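You operate a simulated robot arm through the tools that you are given. There is no shell and no other tool.

The job below is to be done with a simulated robot arm. You get a single attempt, and the scene is never put back.

## Task
Swap the mill's empty canister for the wheat and grind it.
Fine: all of it, into the beaker under the spout, none spilt; the empty one goes on the black plate; leave the dial; mill off after. Set down upright: oats canister.

Only the result counts: the job must be done as asked and must still hold three seconds after the hand-in. Knocking over, shifting, dropping, spilling or breaking anything else fails it.

## Robot
A 5-joint arm with a two-finger parallel gripper, fixed in place. Base frame: the origin is at the foot of the arm, x ahead of it, y to its left, z up; the work surface is at about z = 0. Units: m, rad, N and s.
With the tool pointing down near the work surface it reaches from about 0.26 to 0.68 m from the base axis. Its first joint turns from -1.152 to 1.152 rad. The tool tilts only in the upright plane through the base axis and itself; it spins freely about its own axis. Payload 2.9 kg.
The TCP is the grasp point between the finger pads, 0.03 m short of the fingertips. In the tool frame z runs along the fingers and y along their closing line. The gripper opens to 0.11 m. The fingers are 0.02 m wide and 0.01 m thick; the gripper's body (0.048 by 0.112 m) begins 0.055 m behind the TCP.
Orientation is that of the tool frame in the base frame, as a unit quaternion [w, x, y, z]. With the fingers straight down and closing along the base's y, the tool's x points along the base's -x, its y along +y and its z along -z.

## Interface
- The arm moves only by the tool step_arm. Its argument "motion" is a list of rows, each a list of 7 numbers: the turn, a rotation vector about the tool's x, y, z in rad, then the shift along the tool's x, y, z in cm, then the finger opening in cm, from 0 to 11. In form: [[rx, ry, rz, dx, dy, dz, jaw], ...]. A call has 1 to 20 rows; each row shifts and turns the commanded pose from where the row before left it, along the tool's axes as they then stand. Rows are played at 5 a second. More than 0.05 m and 0.15 rad between two rows, or a gripper value outside its range, and nothing of the call is played. A pose out of reach is approached as far as the arm can. The call stops where the force on the tool passes 40 N (or 10 N more than at its start, if that is more) or the arm is blocked; 0.2 s more then pass. The fingers move at their own pace (about 0.108 m/s each) and stop on an object; they squeeze with about 23 N. The grip force told is the motor's: it shows also when the fingers shut on nothing. Time passes only in rows, and 0.2 s behind the last, so rows that do not move let the fingers close. It gives the time, the measured TCP pose, the force on the tool (base axes), the opening and the grip force at its end, in the units of the frame above (readings bear some noise), with the torque about the TCP (base axes, N m) and any sound that the robot's microphone picked up.
- Cameras (640 x 400 px; columns grow to the right, rows downward): "scene" is fixed at [0.0124, -0.438, 0.6193]; the picture's right is [0.83, -0.55, 0.00], its down [-0.27, -0.40, -0.88] and it looks along [0.48, 0.73, -0.48] (base axes); focal length 329 px, centre (320, 200). "wrist" rides on the gripper at [0.072, 0.017, -0.103] in the tool frame; the picture's right is [-0.23, 0.97, 0.00], its down [-0.76, -0.18, -0.62] and it looks along [-0.61, -0.14, 0.78] (tool axes); focal length 222 px, centre (320, 200). There is no depth. A picture from a camera that has moved, and an enlarged one, comes with that camera's place and axes in the base frame and with its lens. The place of the scene camera against the robot may be out by one fixed shift of up to 0.025 m in any direction.
- capture(camera): a new picture of that camera. It takes no simulated time.
- inspect(camera, box): a new picture of the part [left, top, right, bottom] of that camera's present view, enlarged. It takes no simulated time.
- hand_in(): hands the job in; it is judged then, once.

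Places have to be worked out from the pictures, the camera data and where the tool is seen. Open the gripper and draw the arm clear of the work before you hand the job in, unless the task says otherwise.

The tools are called after "Request:" as name(argument=value, ...) on one line, values as JSON. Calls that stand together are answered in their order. step_arm: Moves the arm, as the interface text tells. Its arguments: {"type":"object","properties":{"motion":{"type":"array","items":{"type":"array","items":{"type":"number"}}}},"required":["motion"]} The other tools are called the same way: capture (camera) takes a picture; inspect (camera, box) takes an enlarged picture of a part of a camera's view; hand_in () hands the job in.

At the start:

```text
t: 0.0
tool_pos: [0.4553, 0.0919, 0.3549]
tool_rot: [0.0, 0.0, 1.0, 0.0]
wrist_force: [0.4, -0.1, -0.7]
moment: [0.03, 0.03, -0.01]
grip_width: 0.1101
grip_force: 0.0
```

scene: 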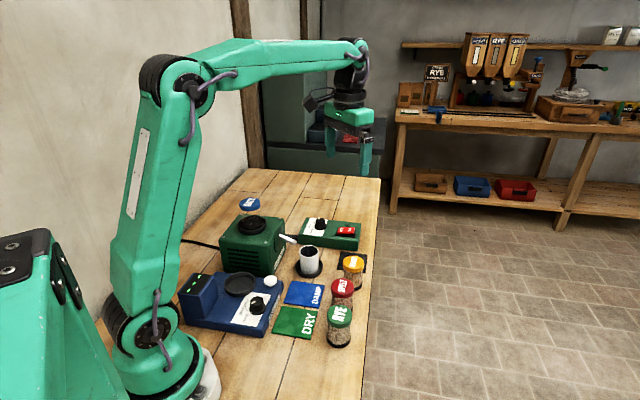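
wrist: 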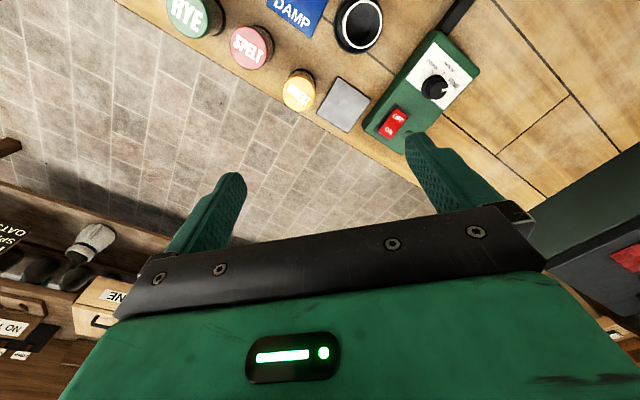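

I'll start by looking closely at the bench to identify the mill, canisters, plates and switches.

Request:
inspect(camera="scene", box=[170, 180, 380, 360])

Request:
inspect(camera="scene", box=[270, 200, 380, 270])

Request:
inspect(camera="scene", box=[270, 240, 380, 350])

Request:
inspect(camera="wrist", box=[150, 0, 500, 160])

```text
2.22 times, centred on (275, 270) of scene
camera zoom: at [0.0124, -0.438, 0.6193], right [0.83, -0.55, 0.0], down [-0.27, -0.4, -0.88], along [0.48, 0.73, -0.48], focal length 731 px, centre (420, 44)
```

zoom: 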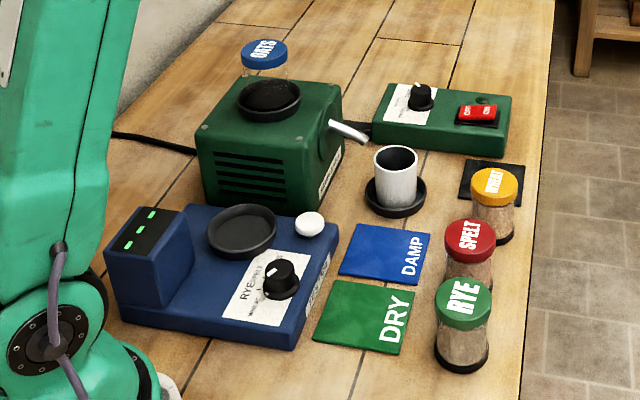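

```text
5.71 times, centred on (325, 235) of scene
camera zoom: at [0.0124, -0.438, 0.6193], right [0.83, -0.55, 0.0], down [-0.27, -0.4, -0.88], along [0.48, 0.73, -0.48], focal length 1881 px, centre (291, 0)
```

zoom: 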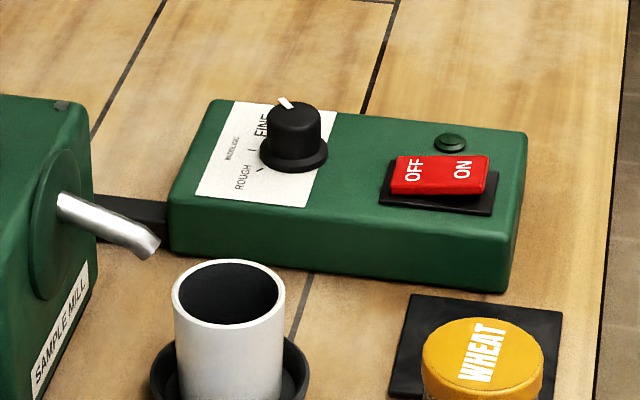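

```text
3.64 times, centred on (325, 295) of scene
camera zoom: at [0.0124, -0.438, 0.6193], right [0.83, -0.55, 0.0], down [-0.27, -0.4, -0.88], along [0.48, 0.73, -0.48], focal length 1197 px, centre (302, -146)
```

zoom: 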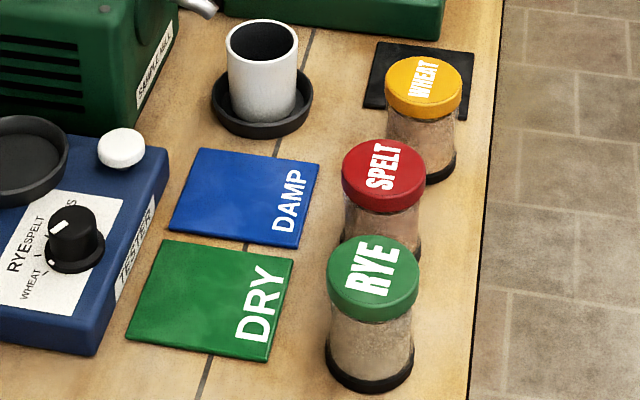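

```text
1.83 times, centred on (325, 80) of wrist
camera zoom: at [0.3826, 0.1091, 0.4606], right [0.23, 0.97, 0.0], down [0.76, -0.18, 0.62], along [0.61, -0.14, -0.78], focal length 406 px, centre (311, 419)
```

zoom: 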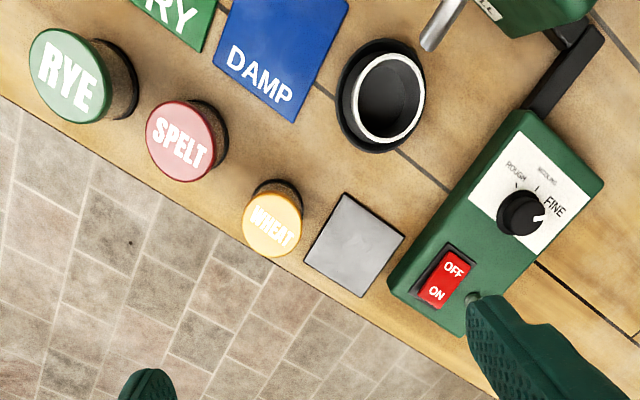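

The mill's hopper, the OATS canister and the dial need a closer look, so I'll zoom on each.

Request:
inspect(camera="scene", box=[220, 185, 300, 235])

Request:
inspect(camera="scene", box=[300, 210, 364, 250])

Request:
inspect(camera="wrist", box=[360, 20, 500, 150])

Request:
inspect(camera="scene", box=[310, 250, 374, 290])

```text
8.00 times, centred on (260, 210) of scene
camera zoom: at [0.0124, -0.438, 0.6193], right [0.83, -0.55, 0.0], down [-0.27, -0.4, -0.88], along [0.48, 0.73, -0.48], focal length 2633 px, centre (800, 120)
```

zoom: 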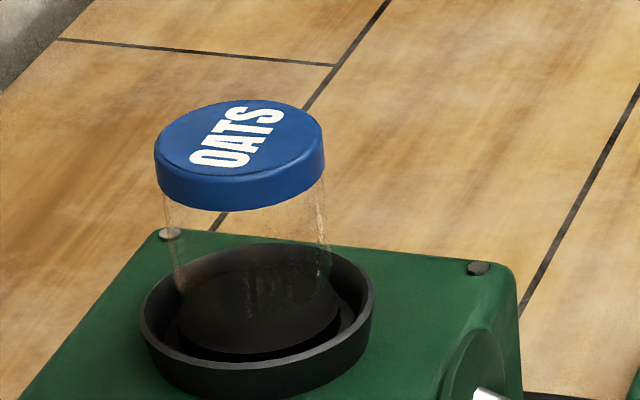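

```text
10.00 times, centred on (332, 230) of scene
camera zoom: at [0.0124, -0.438, 0.6193], right [0.83, -0.55, 0.0], down [-0.27, -0.4, -0.88], along [0.48, 0.73, -0.48], focal length 3291 px, centre (200, -100)
```

zoom: 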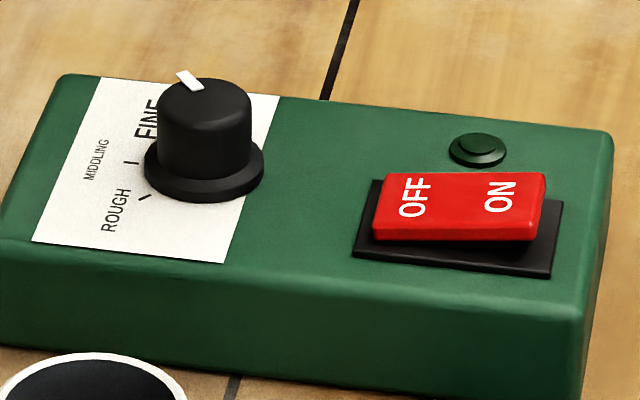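

```text
3.08 times, centred on (430, 85) of wrist
camera zoom: at [0.3826, 0.1091, 0.4606], right [0.23, 0.97, 0.0], down [0.76, -0.18, 0.62], along [0.61, -0.14, -0.78], focal length 684 px, centre (-18, 554)
```

zoom: 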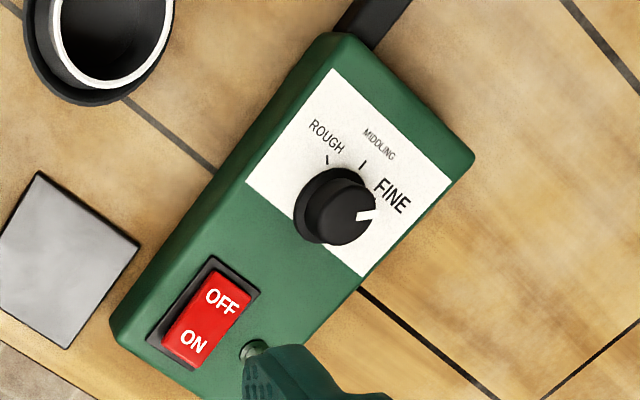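

```text
10.00 times, centred on (342, 270) of scene
camera zoom: at [0.0124, -0.438, 0.6193], right [0.83, -0.55, 0.0], down [-0.27, -0.4, -0.88], along [0.48, 0.73, -0.48], focal length 3291 px, centre (100, -500)
```

zoom: 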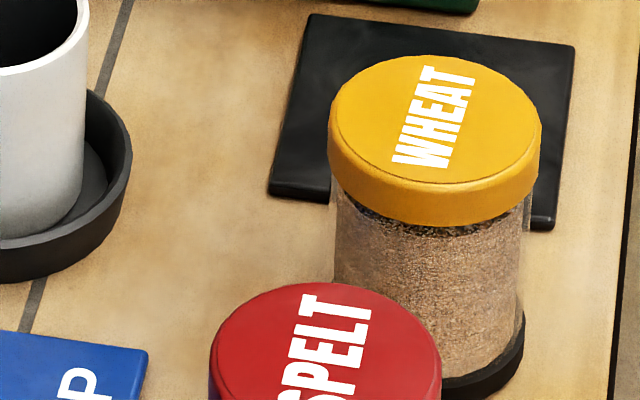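

The dial already points at FINE, the rocker is on OFF, and the empty OATS canister stands in the hopper ring. I'll move over the mill at the present height to look at the hopper from above with the wrist camera.

Request:
step_arm(motion=[[0, 0, 0, 1.2, 3.1, 0, 11], [0, 0, 0, 1.2, 3.1, 0, 11], [0, 0, 0, 1.2, 3.1, 0, 11], [0, 0, 0, 1.2, 3.1, 0, 11], [0, 0, 0, 1.2, 3.1, 0, 11], [0, 0, 0, 1.2, 3.1, 0, 11], [0, 0, 0, 1.2, 3.1, 0, 11], [0, 0, 0, 1.2, 3.1, 0, 11]])

Request:
capture(camera="wrist")

Request:
capture(camera="scene")

```text
t: 1.8
tool_pos: [0.3598, 0.3416, 0.3564]
tool_rot: [0.0, 0.0, 1.0, -0.001]
wrist_force: [0.2, -0.4, 0.3]
moment: [-0.01, 0.03, -0.04]
grip_width: 0.1097
grip_force: 0.1
```

```text
taken
camera wrist: at [0.2864, 0.3582, 0.4607], right [0.23, 0.97, 0.0], down [0.76, -0.18, 0.62], along [0.61, -0.14, -0.78], focal length 222 px, centre (320, 200)
```

wrist: 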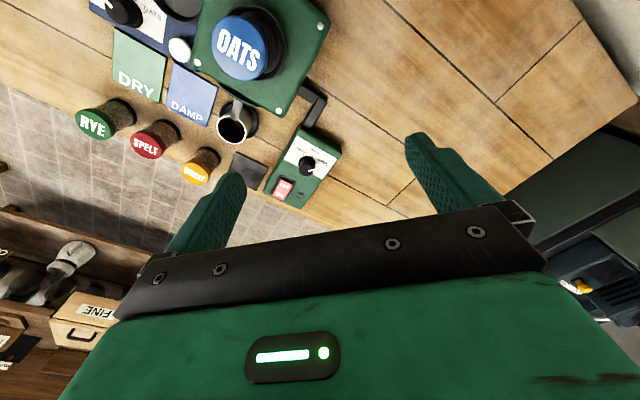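

```text
taken
```

scene: 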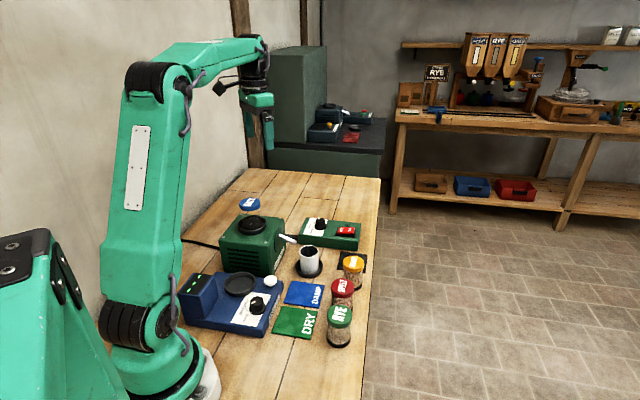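

This view covers everything from above. I'll enlarge it to measure the OATS lid, ring, switch, plate and canisters.

Request:
inspect(camera="wrist", box=[180, 0, 340, 100])

Request:
inspect(camera="wrist", box=[70, 80, 230, 200])

Request:
inspect(camera="wrist", box=[200, 80, 360, 210])

```text
4.00 times, centred on (260, 50) of wrist
camera zoom: at [0.2864, 0.3582, 0.4607], right [0.23, 0.97, 0.0], down [0.76, -0.18, 0.62], along [0.61, -0.14, -0.78], focal length 888 px, centre (560, 800)
```

zoom: 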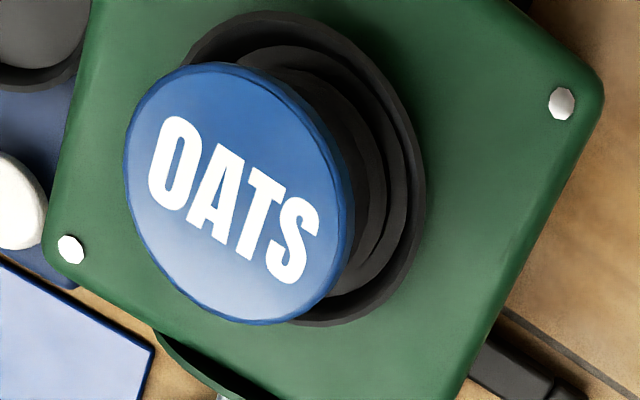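

```text
3.33 times, centred on (150, 140) of wrist
camera zoom: at [0.2864, 0.3582, 0.4607], right [0.23, 0.97, 0.0], down [0.76, -0.18, 0.62], along [0.61, -0.14, -0.78], focal length 740 px, centre (887, 400)
```

zoom: 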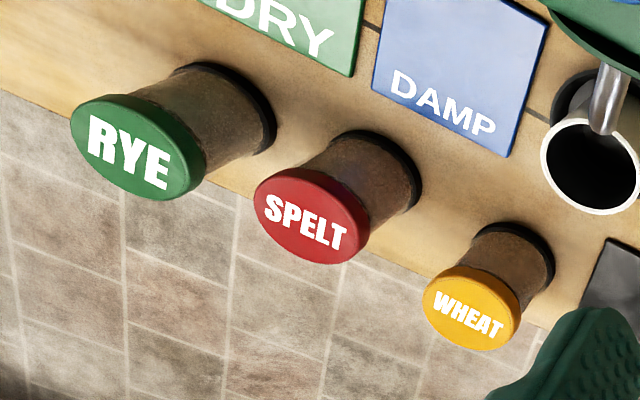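

```text
3.08 times, centred on (280, 145) of wrist
camera zoom: at [0.2864, 0.3582, 0.4607], right [0.23, 0.97, 0.0], down [0.76, -0.18, 0.62], along [0.61, -0.14, -0.78], focal length 684 px, centre (443, 369)
```

zoom: 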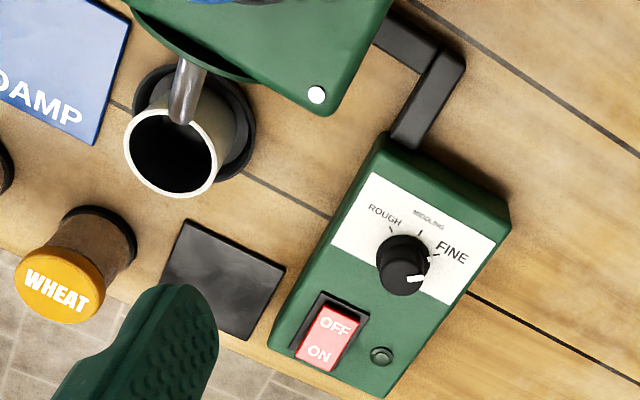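

OATS triangulates to about (0.288, 0.277) with its lid near z = 0.20, so the mill is tall. I'll shift so the wrist camera is right above the hopper for an accurate centre.

Request:
step_arm(motion=[[0, 0, 0, 0, -4, 0, 11], [0, 0, 0, 0, -4, 0, 11], [0, 0, 0, 0, 0, 0, 11]])

Request:
capture(camera="wrist")

Request:
inspect(camera="wrist", box=[240, 0, 400, 100])

Request:
inspect(camera="wrist", box=[200, 60, 420, 180])

```text
t: 2.6
tool_pos: [0.3609, 0.2612, 0.356]
tool_rot: [0.0, 0.001, 1.0, 0.0]
wrist_force: [-0.3, 0.3, -0.8]
moment: [0.0, 0.0, -0.02]
grip_width: 0.1099
grip_force: 0.0
```

```text
taken
camera wrist: at [0.2868, 0.2774, 0.4604], right [0.23, 0.97, 0.0], down [0.76, -0.18, 0.62], along [0.61, -0.14, -0.78], focal length 222 px, centre (320, 200)
```

wrist: 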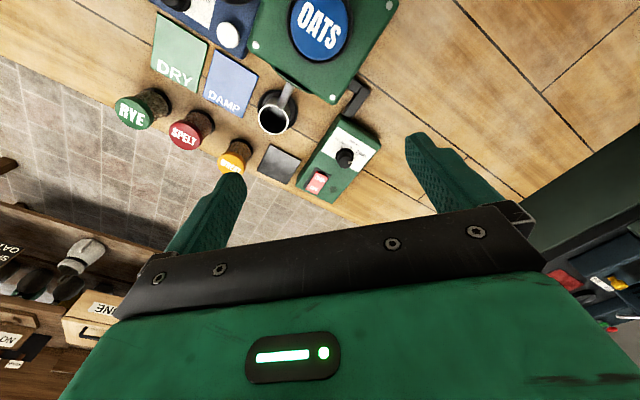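

```text
4.00 times, centred on (320, 50) of wrist
camera zoom: at [0.2868, 0.2774, 0.4604], right [0.23, 0.97, 0.0], down [0.76, -0.18, 0.62], along [0.61, -0.14, -0.78], focal length 888 px, centre (320, 800)
```

zoom: 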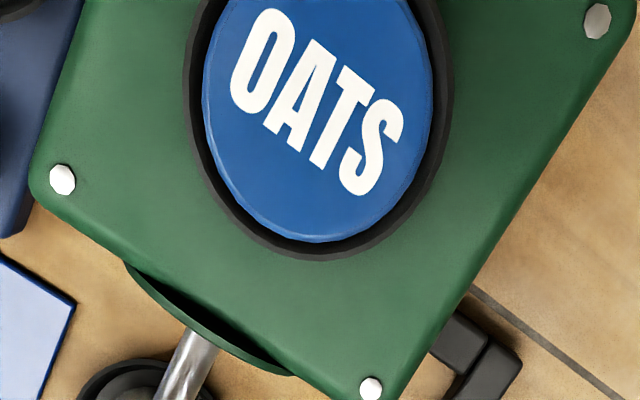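

```text
2.91 times, centred on (310, 120) of wrist
camera zoom: at [0.2868, 0.2774, 0.4604], right [0.23, 0.97, 0.0], down [0.76, -0.18, 0.62], along [0.61, -0.14, -0.78], focal length 646 px, centre (349, 433)
```

zoom: 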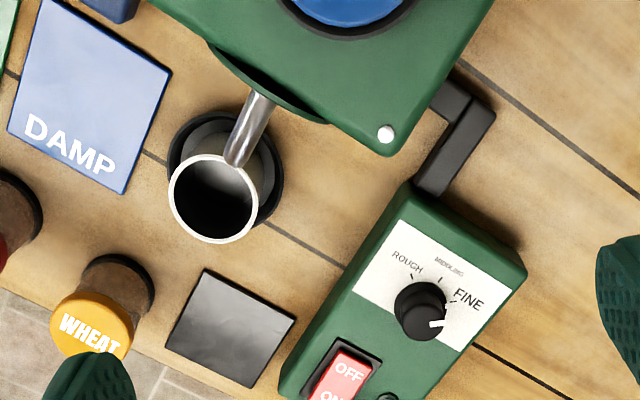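

The hopper and OATS lid share a centre near (0.290, 0.277). My triangulation puts the spout tip a few cm from the beaker's axis, so before doing anything I'll look at the beaker and spout from closer above.

Request:
step_arm(motion=[[0, 0, 0, -2.7, -2.4, 0, 11], [0, 0, 0, -2.7, -2.4, 0, 11], [0, 0, 0, -2.7, -2.4, 0, 11], [0, 0, 0, -2.7, -2.4, 0, 11], [0, 0, 0, 0, 0, 3.5, 11], [0, 0, 0, 0, 0, 3.5, 11], [0, 0, 0, 0, 0, 3.5, 11], [0, 0, 0, 0, 0, 0, 11]])

Request:
capture(camera="wrist")

Request:
inspect(camera="wrist", box=[240, 0, 400, 100])

Request:
inspect(camera="scene", box=[270, 225, 334, 285])

```text
t: 4.4
tool_pos: [0.4671, 0.1647, 0.2507]
tool_rot: [0.0, 0.0, 1.0, 0.0]
wrist_force: [0.1, 0.0, -0.3]
moment: [0.0, 0.0, -0.04]
grip_width: 0.11
grip_force: 0.1
```

```text
taken
camera wrist: at [0.3945, 0.1819, 0.3558], right [0.23, 0.97, 0.0], down [0.76, -0.18, 0.62], along [0.61, -0.14, -0.78], focal length 222 px, centre (320, 200)
```

wrist: 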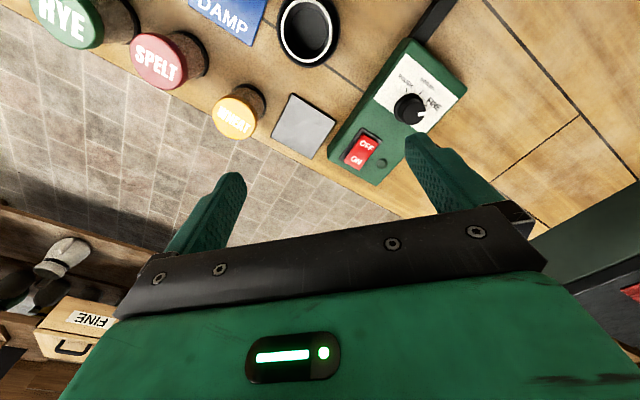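

```text
4.00 times, centred on (320, 50) of wrist
camera zoom: at [0.3945, 0.1819, 0.3558], right [0.23, 0.97, 0.0], down [0.76, -0.18, 0.62], along [0.61, -0.14, -0.78], focal length 888 px, centre (320, 800)
```

zoom: 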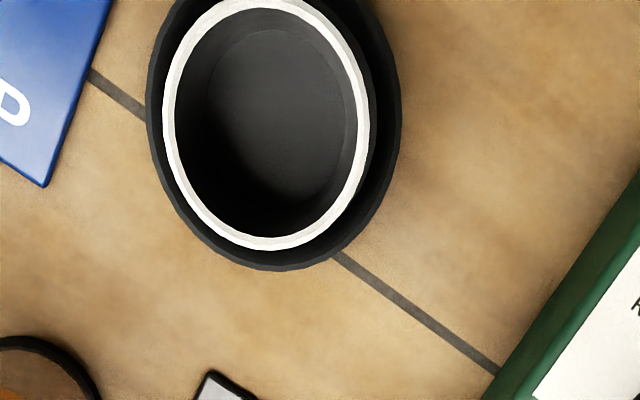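

```text
6.67 times, centred on (302, 255) of scene
camera zoom: at [0.0124, -0.438, 0.6193], right [0.83, -0.55, 0.0], down [-0.27, -0.4, -0.88], along [0.48, 0.73, -0.48], focal length 2194 px, centre (440, -167)
```

zoom: 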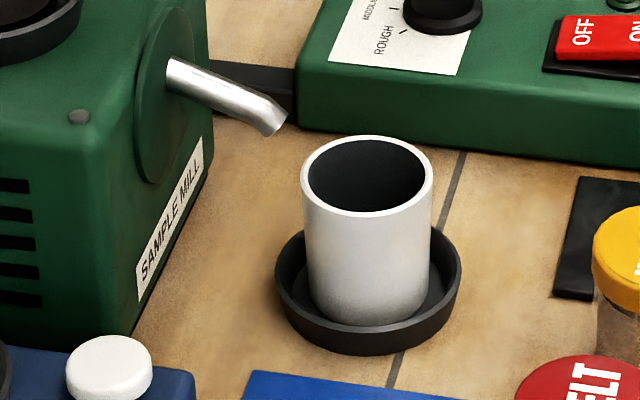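

The beaker rim centres at (0.398, 0.167), but the spout tip is out of frame. I'll shift so the camera is vertically above the spout tip, where there is no parallax.

Request:
step_arm(motion=[[0, 0, 0, 2.0, 0.7, 0, 11], [0, 0, 0, 2.0, 0.6, 0, 11], [0, 0, 0, 0, 0, 0, 11]])

Request:
capture(camera="wrist")

Request:
inspect(camera="wrist", box=[240, 0, 400, 100])

```text
t: 5.2
tool_pos: [0.4272, 0.1775, 0.2502]
tool_rot: [0.0, 0.0, 1.0, -0.001]
wrist_force: [0.6, 0.3, 0.0]
moment: [-0.02, 0.05, -0.03]
grip_width: 0.1103
grip_force: 0.1
```

```text
taken
camera wrist: at [0.3542, 0.195, 0.3558], right [0.23, 0.97, 0.0], down [0.76, -0.18, 0.62], along [0.61, -0.14, -0.78], focal length 222 px, centre (320, 200)
```

wrist: 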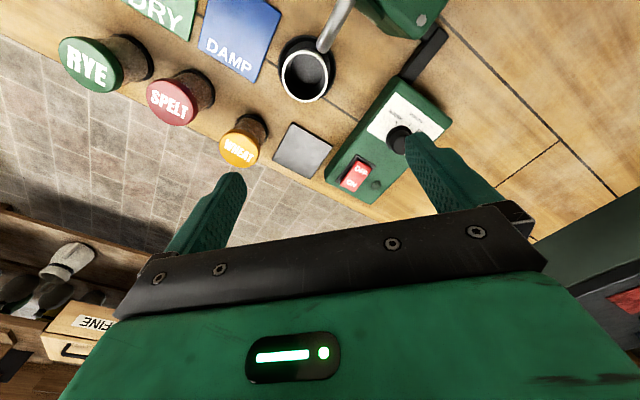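

```text
4.00 times, centred on (320, 50) of wrist
camera zoom: at [0.3542, 0.195, 0.3558], right [0.23, 0.97, 0.0], down [0.76, -0.18, 0.62], along [0.61, -0.14, -0.78], focal length 888 px, centre (320, 800)
```

zoom: 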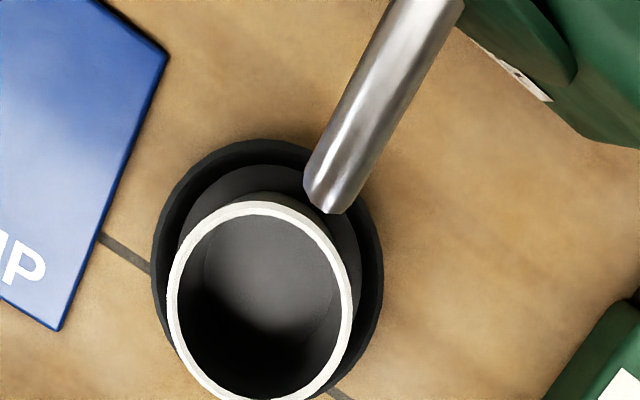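

The spout points straight at the beaker, which stands concentric in its saucer along the spout's axis, so I'll leave it there. Next I raise to z ≈ 0.30, turn the fingers about 44.5° so they close parallel to the bench row, and move over the OATS canister.

Request:
step_arm(motion=[[0, 0, 0, 0, 0, -2.5, 11], [0, 0, 0, 0, 0, -2.5, 11], [0, 0, -0.1295, 0, 0, 0, 11], [0, 0, -0.1295, 0, 0, 0, 11], [0, 0, -0.1295, 0, 0, 0, 11], [0, 0, -0.1295, 0, 0, 0, 11], [0, 0, -0.1295, 0, 0, 0, 11], [0, 0, -0.1295, 0, 0, 0, 11], [0, 0, 0, 0.56, 3.34, 0, 11], [0, 0, 0, 0.56, 3.34, 0, 11], [0, 0, 0, 0.56, 3.34, 0, 11], [0, 0, 0, 0.56, 3.34, 0, 11], [0, 0, 0, 0.56, 3.34, 0, 11], [0, 0, 0, 0, 0, 0, 11]])

Request:
capture(camera="wrist")

Request:
capture(camera="scene")

```text
t: 8.2
tool_pos: [0.2927, 0.2757, 0.3009]
tool_rot: [0.0, -0.379, 0.925, -0.001]
wrist_force: [-0.6, -0.8, -0.5]
moment: [0.02, -0.01, 0.0]
grip_width: 0.11
grip_force: 0.1
```

```text
taken
camera wrist: at [0.2272, 0.2378, 0.4055], right [-0.52, 0.85, 0.0], down [0.67, 0.41, 0.62], along [0.53, 0.32, -0.78], focal length 222 px, centre (320, 200)
```

wrist: 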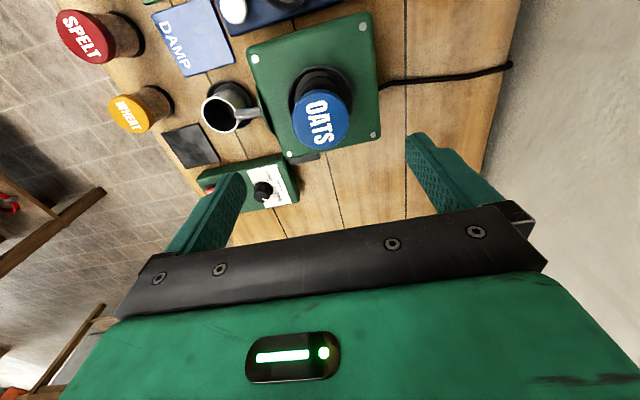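

```text
taken
```

scene: 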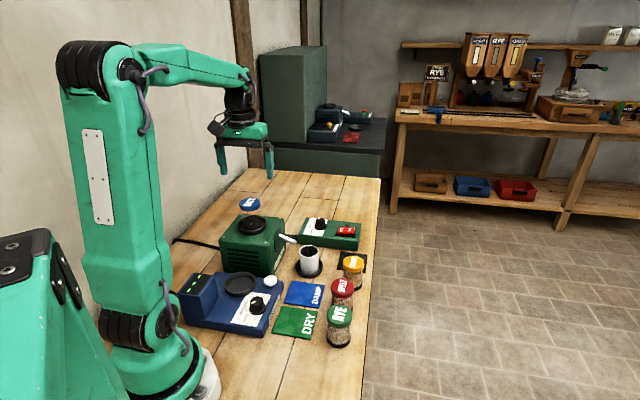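

Orientation is right. I'll enlarge to fix the lid's centre and height from this view.

Request:
inspect(camera="wrist", box=[240, 40, 400, 170])

Request:
inspect(camera="scene", box=[200, 150, 300, 240])

```text
3.08 times, centred on (320, 105) of wrist
camera zoom: at [0.2272, 0.2378, 0.4055], right [-0.52, 0.85, 0.0], down [0.67, 0.41, 0.62], along [0.53, 0.32, -0.78], focal length 684 px, centre (320, 492)
```

zoom: 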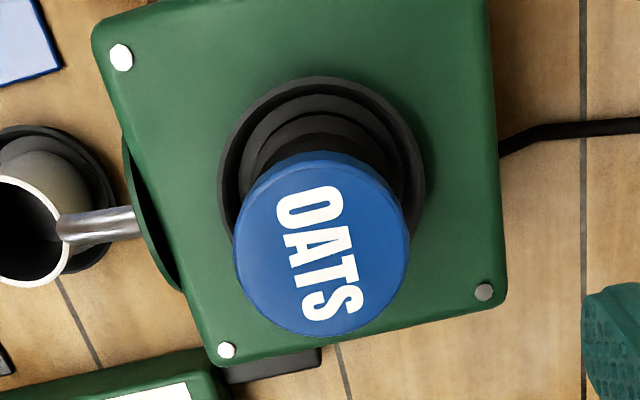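

```text
4.44 times, centred on (250, 195) of scene
camera zoom: at [0.0124, -0.438, 0.6193], right [0.83, -0.55, 0.0], down [-0.27, -0.4, -0.88], along [0.48, 0.73, -0.48], focal length 1463 px, centre (631, 222)
```

zoom: 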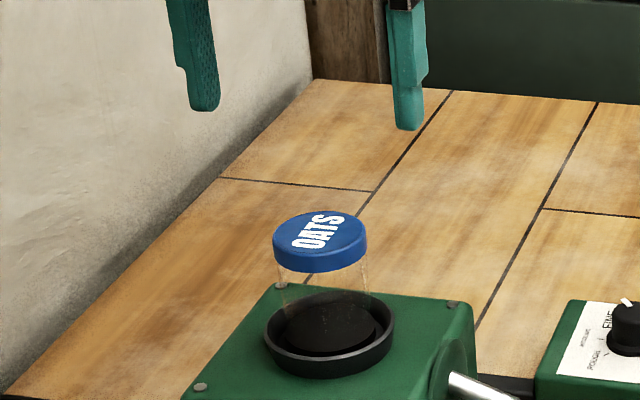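

OATS lid: centre (0.290, 0.2765), top z ≈ 0.195, diameter ≈ 54 mm. I'll descend to TCP z ≈ 0.183, so the tips stay above the hopper rim, and close on the lid.

Request:
step_arm(motion=[[0, 0, 0, 0, 0, 3.0, 11], [0, 0, 0, 0, 0, 3.0, 11], [0, 0, 0, 0, 0, 3.0, 11], [0, 0, 0, 0, 0, 1.4, 11], [0, 0, 0, 0, 0, 1.4, 11], [0, 0, 0, 0, 0, 0, 11]])

Request:
capture(camera="wrist")

Request:
inspect(camera="scene", box=[200, 150, 300, 240])

```text
t: 9.6
tool_pos: [0.2918, 0.2747, 0.1834]
tool_rot: [0.001, -0.378, 0.926, 0.001]
wrist_force: [-0.3, 0.3, 0.6]
moment: [-0.04, 0.01, 0.05]
grip_width: 0.1102
grip_force: 0.0
```

```text
taken
camera wrist: at [0.2271, 0.2374, 0.2878], right [-0.52, 0.85, 0.0], down [0.67, 0.41, 0.62], along [0.53, 0.32, -0.78], focal length 222 px, centre (320, 200)
```

wrist: 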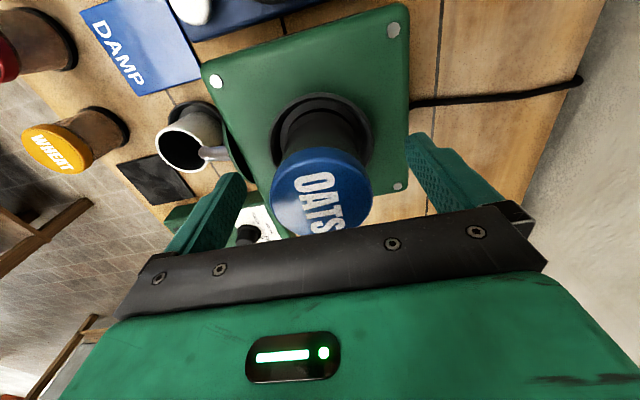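

```text
4.44 times, centred on (250, 195) of scene
camera zoom: at [0.0124, -0.438, 0.6193], right [0.83, -0.55, 0.0], down [-0.27, -0.4, -0.88], along [0.48, 0.73, -0.48], focal length 1463 px, centre (631, 222)
```

zoom: 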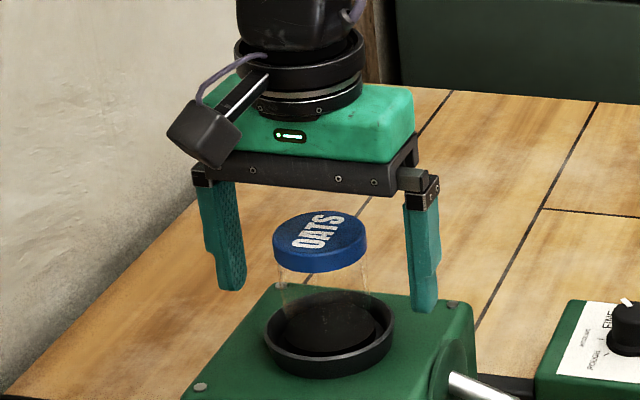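

The lid is centred between the fingers with the tips below its edge and above the hopper rim. Closing on it.

Request:
step_arm(motion=[[0, 0, 0, 0, 0, 0, 8], [0, 0, 0, 0, 0, 0, 4.5], [0, 0, 0, 0, 0, 0, 4], [0, 0, 0, 0, 0, 0, 4], [0, 0, 0, 0, 0, 0, 4]])

Request:
capture(camera="wrist")

Request:
inspect(camera="scene", box=[200, 150, 300, 240])

```text
t: 10.8
tool_pos: [0.2903, 0.2769, 0.184]
tool_rot: [0.0, -0.378, 0.926, 0.0]
wrist_force: [0.4, 0.1, 0.2]
moment: [0.01, -0.06, 0.02]
grip_width: 0.0526
grip_force: 23.1
```

```text
taken
camera wrist: at [0.2272, 0.2374, 0.2881], right [-0.52, 0.85, 0.0], down [0.67, 0.41, 0.62], along [0.53, 0.32, -0.78], focal length 222 px, centre (320, 200)
```

wrist: 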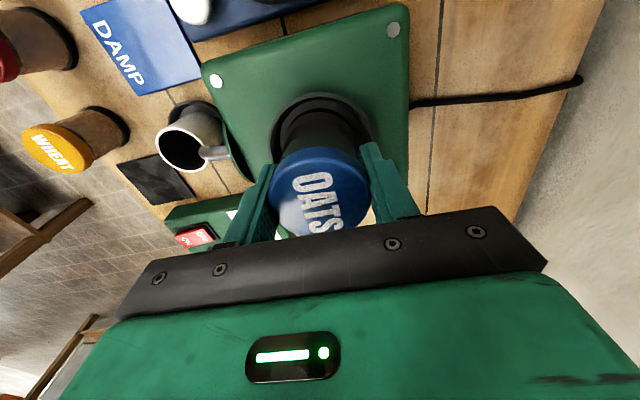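

```text
4.44 times, centred on (250, 195) of scene
camera zoom: at [0.0124, -0.438, 0.6193], right [0.83, -0.55, 0.0], down [-0.27, -0.4, -0.88], along [0.48, 0.73, -0.48], focal length 1463 px, centre (631, 222)
```

zoom: 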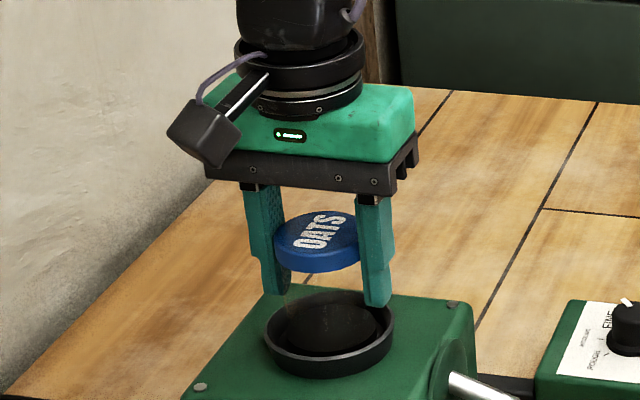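

Gripped at 52.6 mm with 23 N. I'll lift slowly at first and check the force for any resistance.

Request:
step_arm(motion=[[0, 0, 0, 0, 0, -0.5, 4], [0, 0, 0, 0, 0, -0.5, 4], [0, 0, 0, 0, 0, -1.0, 4], [0, 0, 0, 0, 0, -1.0, 4], [0, 0, 0, 0, 0, -2, 4], [0, 0, 0, 0, 0, -2, 4], [0, 0, 0, 0, 0, -2, 4], [0, 0, 0, 0, 0, -2, 4], [0, 0, 0, 0, 0, 0, 4]])

Request:
capture(camera="wrist")

Request:
capture(camera="scene")

Request:
inspect(camera="scene", box=[190, 130, 310, 250])

```text
t: 12.8
tool_pos: [0.2916, 0.2755, 0.2941]
tool_rot: [-0.001, -0.379, 0.925, 0.0]
wrist_force: [0.5, 0.0, -1.4]
moment: [0.0, 0.03, 0.02]
grip_width: 0.0524
grip_force: 22.6
```

```text
taken
camera wrist: at [0.2262, 0.2373, 0.3976], right [-0.52, 0.85, 0.0], down [0.67, 0.41, 0.62], along [0.53, 0.32, -0.78], focal length 222 px, centre (320, 200)
```

wrist: 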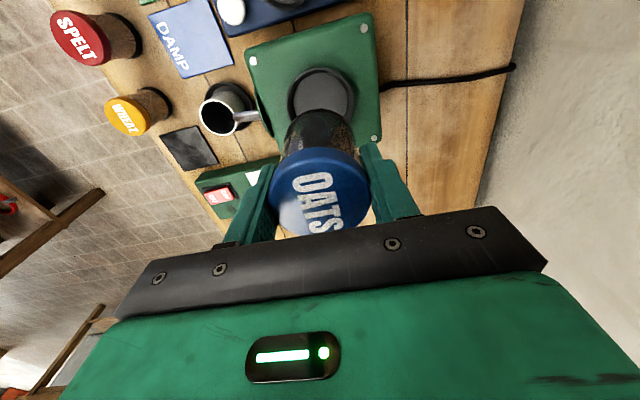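

```text
taken
```

scene: 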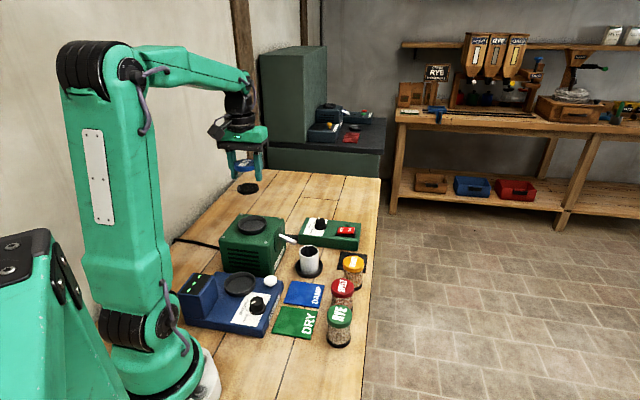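

```text
3.33 times, centred on (250, 190) of scene
camera zoom: at [0.0124, -0.438, 0.6193], right [0.83, -0.55, 0.0], down [-0.27, -0.4, -0.88], along [0.48, 0.73, -0.48], focal length 1097 px, centre (553, 233)
```

zoom: 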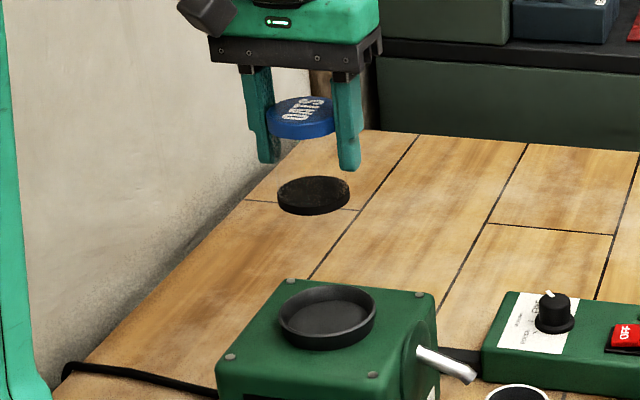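

OATS is free and hanging plumb; the canister is about 75 mm tall. I'll look at the now-empty hopper.

Request:
inspect(camera="wrist", box=[240, 10, 400, 160])

Request:
inspect(camera="scene", box=[220, 205, 290, 250])

```text
2.67 times, centred on (320, 85) of wrist
camera zoom: at [0.2262, 0.2373, 0.3976], right [-0.52, 0.85, 0.0], down [0.67, 0.41, 0.62], along [0.53, 0.32, -0.78], focal length 592 px, centre (320, 507)
```

zoom: 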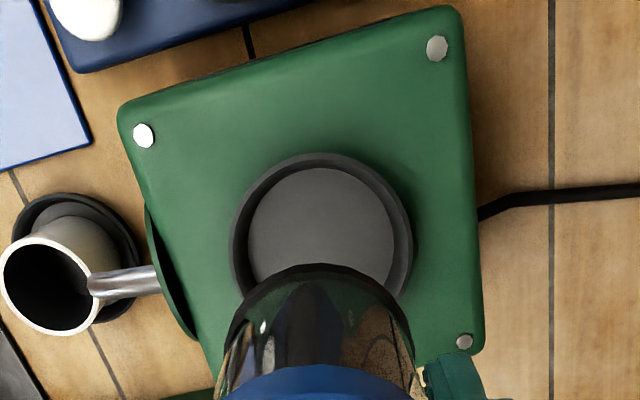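

```text
8.89 times, centred on (255, 228) of scene
camera zoom: at [0.0124, -0.438, 0.6193], right [0.83, -0.55, 0.0], down [-0.27, -0.4, -0.88], along [0.48, 0.73, -0.48], focal length 2925 px, centre (898, -44)
```

zoom: 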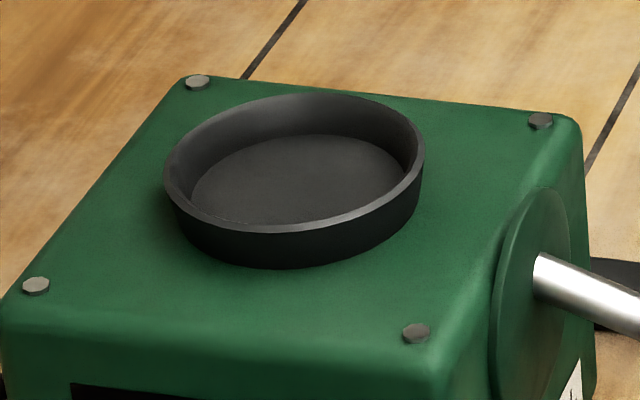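

The dish centre works out to (0.291, 0.277), matching the OATS position, with about 4–5 mm of slack around the foot. Now I carry OATS at this height to above the black plate at about (0.517, 0.125).

Request:
step_arm(motion=[[0, 0, 0, -0.27, -1.32, 0, 4], [0, 0, 0, -0.55, -2.65, 0, 4], [0, 0, 0, -0.65, -3.15, 0, 4], [0, 0, 0, -0.65, -3.15, 0, 4], [0, 0, 0, -0.65, -3.15, 0, 4], [0, 0, 0, -0.65, -3.15, 0, 4], [0, 0, 0, -0.65, -3.15, 0, 4], [0, 0, 0, -0.65, -3.15, 0, 4], [0, 0, 0, -0.55, -2.65, 0, 4], [0, 0, 0, -0.27, -1.2, 0, 4], [0, 0, 0, 0, 0, 0, 4]])

Request:
capture(camera="wrist")

Request:
capture(camera="scene")

```text
t: 15.2
tool_pos: [0.517, 0.1229, 0.2925]
tool_rot: [0.001, -0.38, 0.925, 0.0]
wrist_force: [-0.9, 0.0, -2.1]
moment: [-0.02, 0.02, 0.02]
grip_width: 0.0526
grip_force: 23.2
```

```text
taken
camera wrist: at [0.4535, 0.0851, 0.3973], right [-0.52, 0.85, 0.0], down [0.67, 0.41, 0.62], along [0.53, 0.32, -0.78], focal length 222 px, centre (320, 200)
```

wrist: 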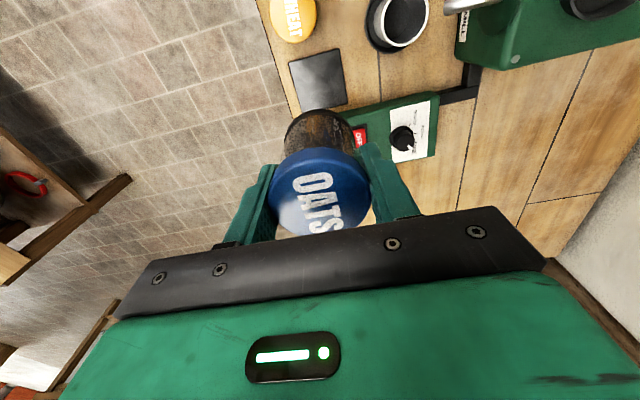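

```text
taken
```

scene: 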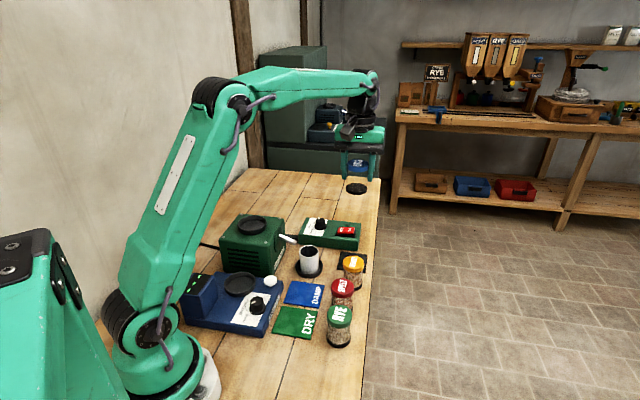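

I'll enlarge to refine the plate's centre and the wheat's place from this vantage.

Request:
inspect(camera="wrist", box=[260, 0, 440, 120])

Request:
inspect(camera="scene", box=[310, 150, 400, 280])

```text
3.33 times, centred on (350, 60) of wrist
camera zoom: at [0.4535, 0.0851, 0.3973], right [-0.52, 0.85, 0.0], down [0.67, 0.41, 0.62], along [0.53, 0.32, -0.78], focal length 740 px, centre (220, 667)
```

zoom: 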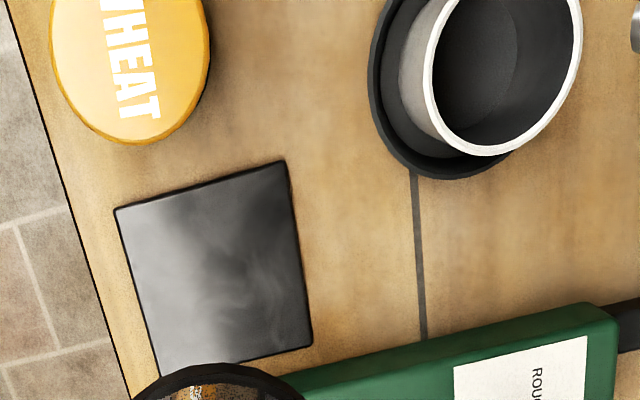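

```text
3.08 times, centred on (355, 215) of scene
camera zoom: at [0.0124, -0.438, 0.6193], right [0.83, -0.55, 0.0], down [-0.27, -0.4, -0.88], along [0.48, 0.73, -0.48], focal length 1013 px, centre (212, 154)
```

zoom: 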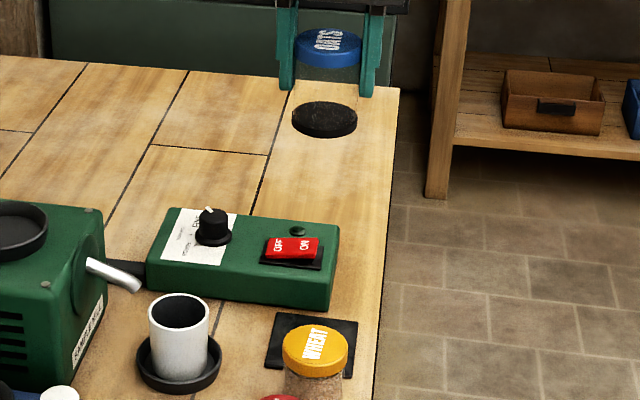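

Plate centre re-measured at about (0.5185, 0.125), and the commanded pose is within 2 mm of that. I'll descend to TCP z ≈ 0.09 and check the clearance.

Request:
step_arm(motion=[[0, 0, 0, -0.1, -0.1, 2.0, 4], [0, 0, 0, 0, 0, 3.5, 4], [0, 0, 0, 0, 0, 3.5, 4], [0, 0, 0, 0, 0, 3.5, 4], [0, 0, 0, 0, 0, 3.5, 4], [0, 0, 0, 0, 0, 3.0, 4], [0, 0, 0, 0, 0, 1.5, 4], [0, 0, 0, 0, 0, 0, 4]])

Request:
capture(camera="wrist")

Request:
inspect(camera="scene", box=[300, 190, 400, 290])

```text
t: 17.0
tool_pos: [0.52, 0.1249, 0.0881]
tool_rot: [0.0, -0.378, 0.926, 0.0]
wrist_force: [0.2, -0.6, -1.6]
moment: [-0.05, 0.01, -0.02]
grip_width: 0.0522
grip_force: 22.8
```

```text
taken
camera wrist: at [0.4555, 0.0857, 0.1925], right [-0.52, 0.85, 0.0], down [0.67, 0.41, 0.62], along [0.53, 0.32, -0.78], focal length 222 px, centre (320, 200)
```

wrist: 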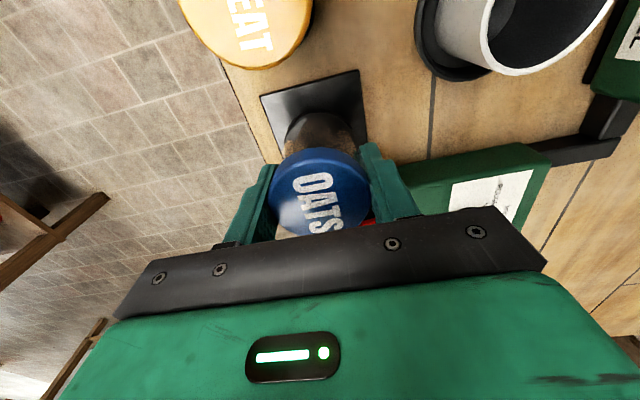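

```text
4.00 times, centred on (350, 240) of scene
camera zoom: at [0.0124, -0.438, 0.6193], right [0.83, -0.55, 0.0], down [-0.27, -0.4, -0.88], along [0.48, 0.73, -0.48], focal length 1316 px, centre (200, 40)
```

zoom: 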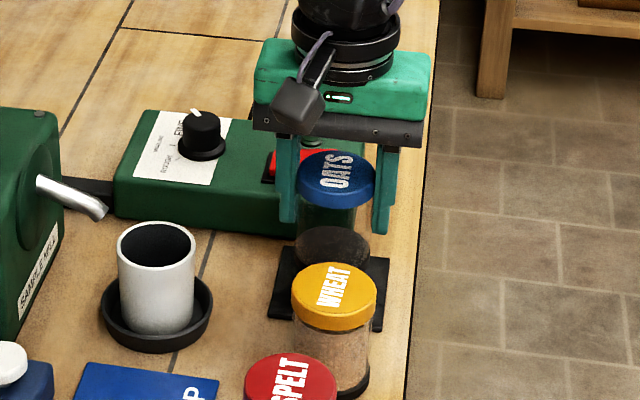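

OATS hangs over the plate, clear of WHEAT and the control box. I'll lower in small steps and watch for the contact force.

Request:
step_arm(motion=[[0, 0, 0, 0, 0, 0.6, 4], [0, 0, 0, 0, 0, 0.5, 4], [0, 0, 0, 0, 0, 0.3, 4], [0, 0, 0, 0, 0, 0.2, 4], [0, 0, 0, 0, 0, 0, 4]])

Request:
inspect(camera="wrist", box=[240, 60, 400, 160])

Request:
inspect(camera="scene", box=[320, 210, 380, 280])

```text
t: 18.2
tool_pos: [0.5182, 0.1248, 0.0725]
tool_rot: [0.0, -0.378, 0.926, 0.0]
wrist_force: [0.0, 0.7, -2.1]
moment: [0.02, 0.02, -0.04]
grip_width: 0.0524
grip_force: 22.9
```

```text
4.00 times, centred on (320, 110) of wrist
camera zoom: at [0.4548, 0.086, 0.1767], right [-0.52, 0.85, 0.0], down [0.67, 0.41, 0.62], along [0.53, 0.32, -0.78], focal length 888 px, centre (320, 560)
```

zoom: 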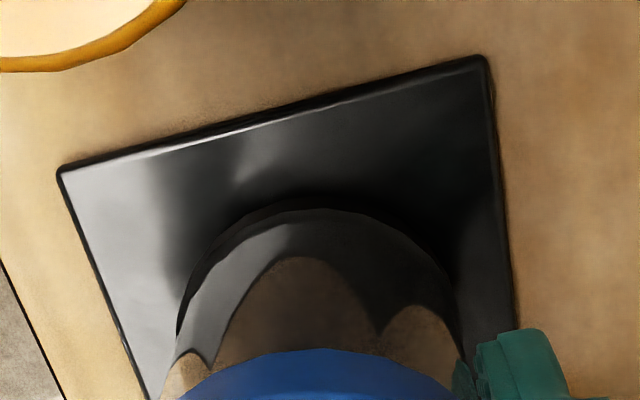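

```text
5.71 times, centred on (350, 245) of scene
camera zoom: at [0.0124, -0.438, 0.6193], right [0.83, -0.55, 0.0], down [-0.27, -0.4, -0.88], along [0.48, 0.73, -0.48], focal length 1881 px, centre (149, -57)
```

zoom: 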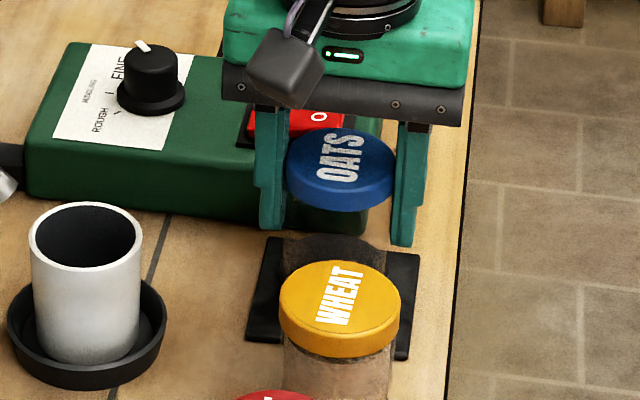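

No contact yet and the foot is centred on the plate. Going down 1.5–2 mm at a time.

Request:
step_arm(motion=[[0, 0, 0, 0, 0, 0.2, 4], [0, 0, 0, 0, 0, 0.15, 4], [0, 0, 0, 0, 0, 0, 4]])

```text
t: 19.0
tool_pos: [0.5188, 0.1238, 0.0684]
tool_rot: [0.0, -0.378, 0.926, 0.0]
wrist_force: [0.4, -1.0, -1.2]
moment: [0.02, -0.03, 0.02]
grip_width: 0.0524
grip_force: 23.2
```

The force is still about −1 N, so the foot has not touched. Continuing in 1 mm rows.

Request:
step_arm(motion=[[0, 0, 0, 0, 0, 0.1, 4], [0, 0, 0, 0, 0, 0.1, 4], [0, 0, 0, 0, 0, 0, 4]])

Request:
inspect(camera="wrist", box=[240, 60, 400, 160])

```text
t: 19.8
tool_pos: [0.5187, 0.1236, 0.0658]
tool_rot: [0.0, -0.378, 0.926, 0.0]
wrist_force: [0.3, 0.5, -1.9]
moment: [0.03, -0.01, 0.05]
grip_width: 0.0525
grip_force: 23.0
```

```text
4.00 times, centred on (320, 110) of wrist
camera zoom: at [0.4546, 0.086, 0.1711], right [-0.52, 0.85, 0.0], down [0.67, 0.41, 0.62], along [0.53, 0.32, -0.78], focal length 888 px, centre (320, 560)
```

zoom: 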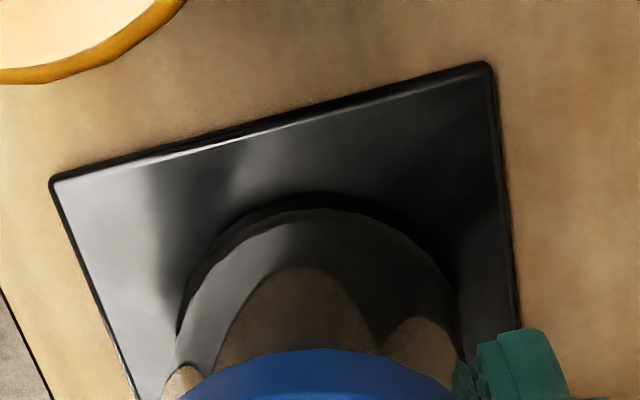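

Still no contact, and the foot is near the plate. Another few millimetres in 1 mm rows.

Request:
step_arm(motion=[[0, 0, 0, 0, 0, 0.1, 4], [0, 0, 0, 0, 0, 0.1, 4], [0, 0, 0, 0, 0, 0, 4]])

```text
t: 20.6
tool_pos: [0.5183, 0.1246, 0.0647]
tool_rot: [0.0, -0.379, 0.925, 0.0]
wrist_force: [0.2, 0.1, -2.7]
moment: [0.02, 0.01, -0.02]
grip_width: 0.0523
grip_force: 23.2
```

Still only hanging weight. Continuing down in 1 mm rows.

Request:
step_arm(motion=[[0, 0, 0, 0, 0, 0.1, 4], [0, 0, 0, 0, 0, 0.1, 4], [0, 0, 0, 0, 0, 0, 4]])

Request:
inspect(camera="wrist", box=[240, 60, 400, 160])

Request:
inspect(camera="scene", box=[320, 210, 380, 280])

```text
t: 21.4
tool_pos: [0.5186, 0.1241, 0.0641]
tool_rot: [0.001, -0.379, 0.925, -0.001]
wrist_force: [-5.6, -1.5, 18.7]
moment: [0.17, 0.33, 0.14]
grip_width: 0.0525
grip_force: 23.2
```

```text
4.00 times, centred on (320, 110) of wrist
camera zoom: at [0.455, 0.0861, 0.1685], right [-0.52, 0.85, 0.0], down [0.67, 0.41, 0.63], along [0.53, 0.33, -0.78], focal length 888 px, centre (320, 560)
```

zoom: 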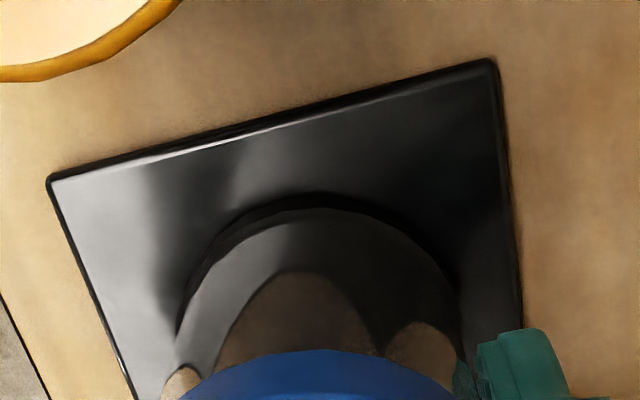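

```text
5.71 times, centred on (350, 245) of scene
camera zoom: at [0.0122, -0.4381, 0.6193], right [0.83, -0.55, 0.0], down [-0.27, -0.4, -0.88], along [0.48, 0.73, -0.48], focal length 1881 px, centre (149, -57)
```

zoom: 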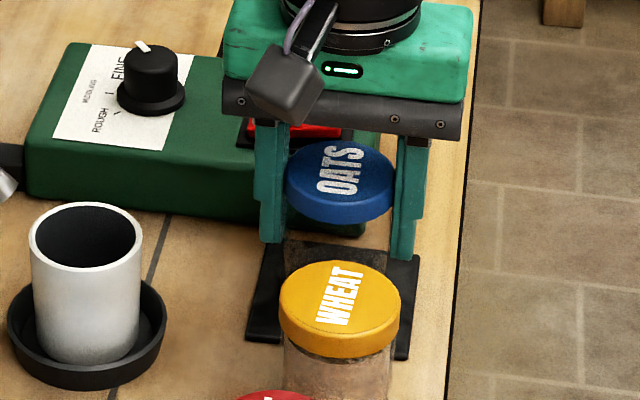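

Contact: +18.7 N at TCP z ≈ 0.064. I'll relieve about 1 mm to take off the load, then open the fingers.

Request:
step_arm(motion=[[0, 0, 0, 0, 0, -0.1, 4], [0, 0, 0, 0, 0, 0, 4]])

```text
t: 22.0
tool_pos: [0.5186, 0.1253, 0.0631]
tool_rot: [0.002, -0.378, 0.926, -0.001]
wrist_force: [1.9, -3.1, 11.8]
moment: [0.03, -0.15, -0.04]
grip_width: 0.0526
grip_force: 22.6
```

Still 12 N of contact; easing another 0.7 mm before release.

Request:
step_arm(motion=[[0, 0, 0, 0, 0, -0.07, 4], [0, 0, 0, 0, 0, 0, 4]])

```text
t: 22.6
tool_pos: [0.5197, 0.1268, 0.0642]
tool_rot: [-0.001, -0.379, 0.925, 0.0]
wrist_force: [1.7, 0.1, 3.7]
moment: [0.09, -0.23, -0.04]
grip_width: 0.0524
grip_force: 22.7
```

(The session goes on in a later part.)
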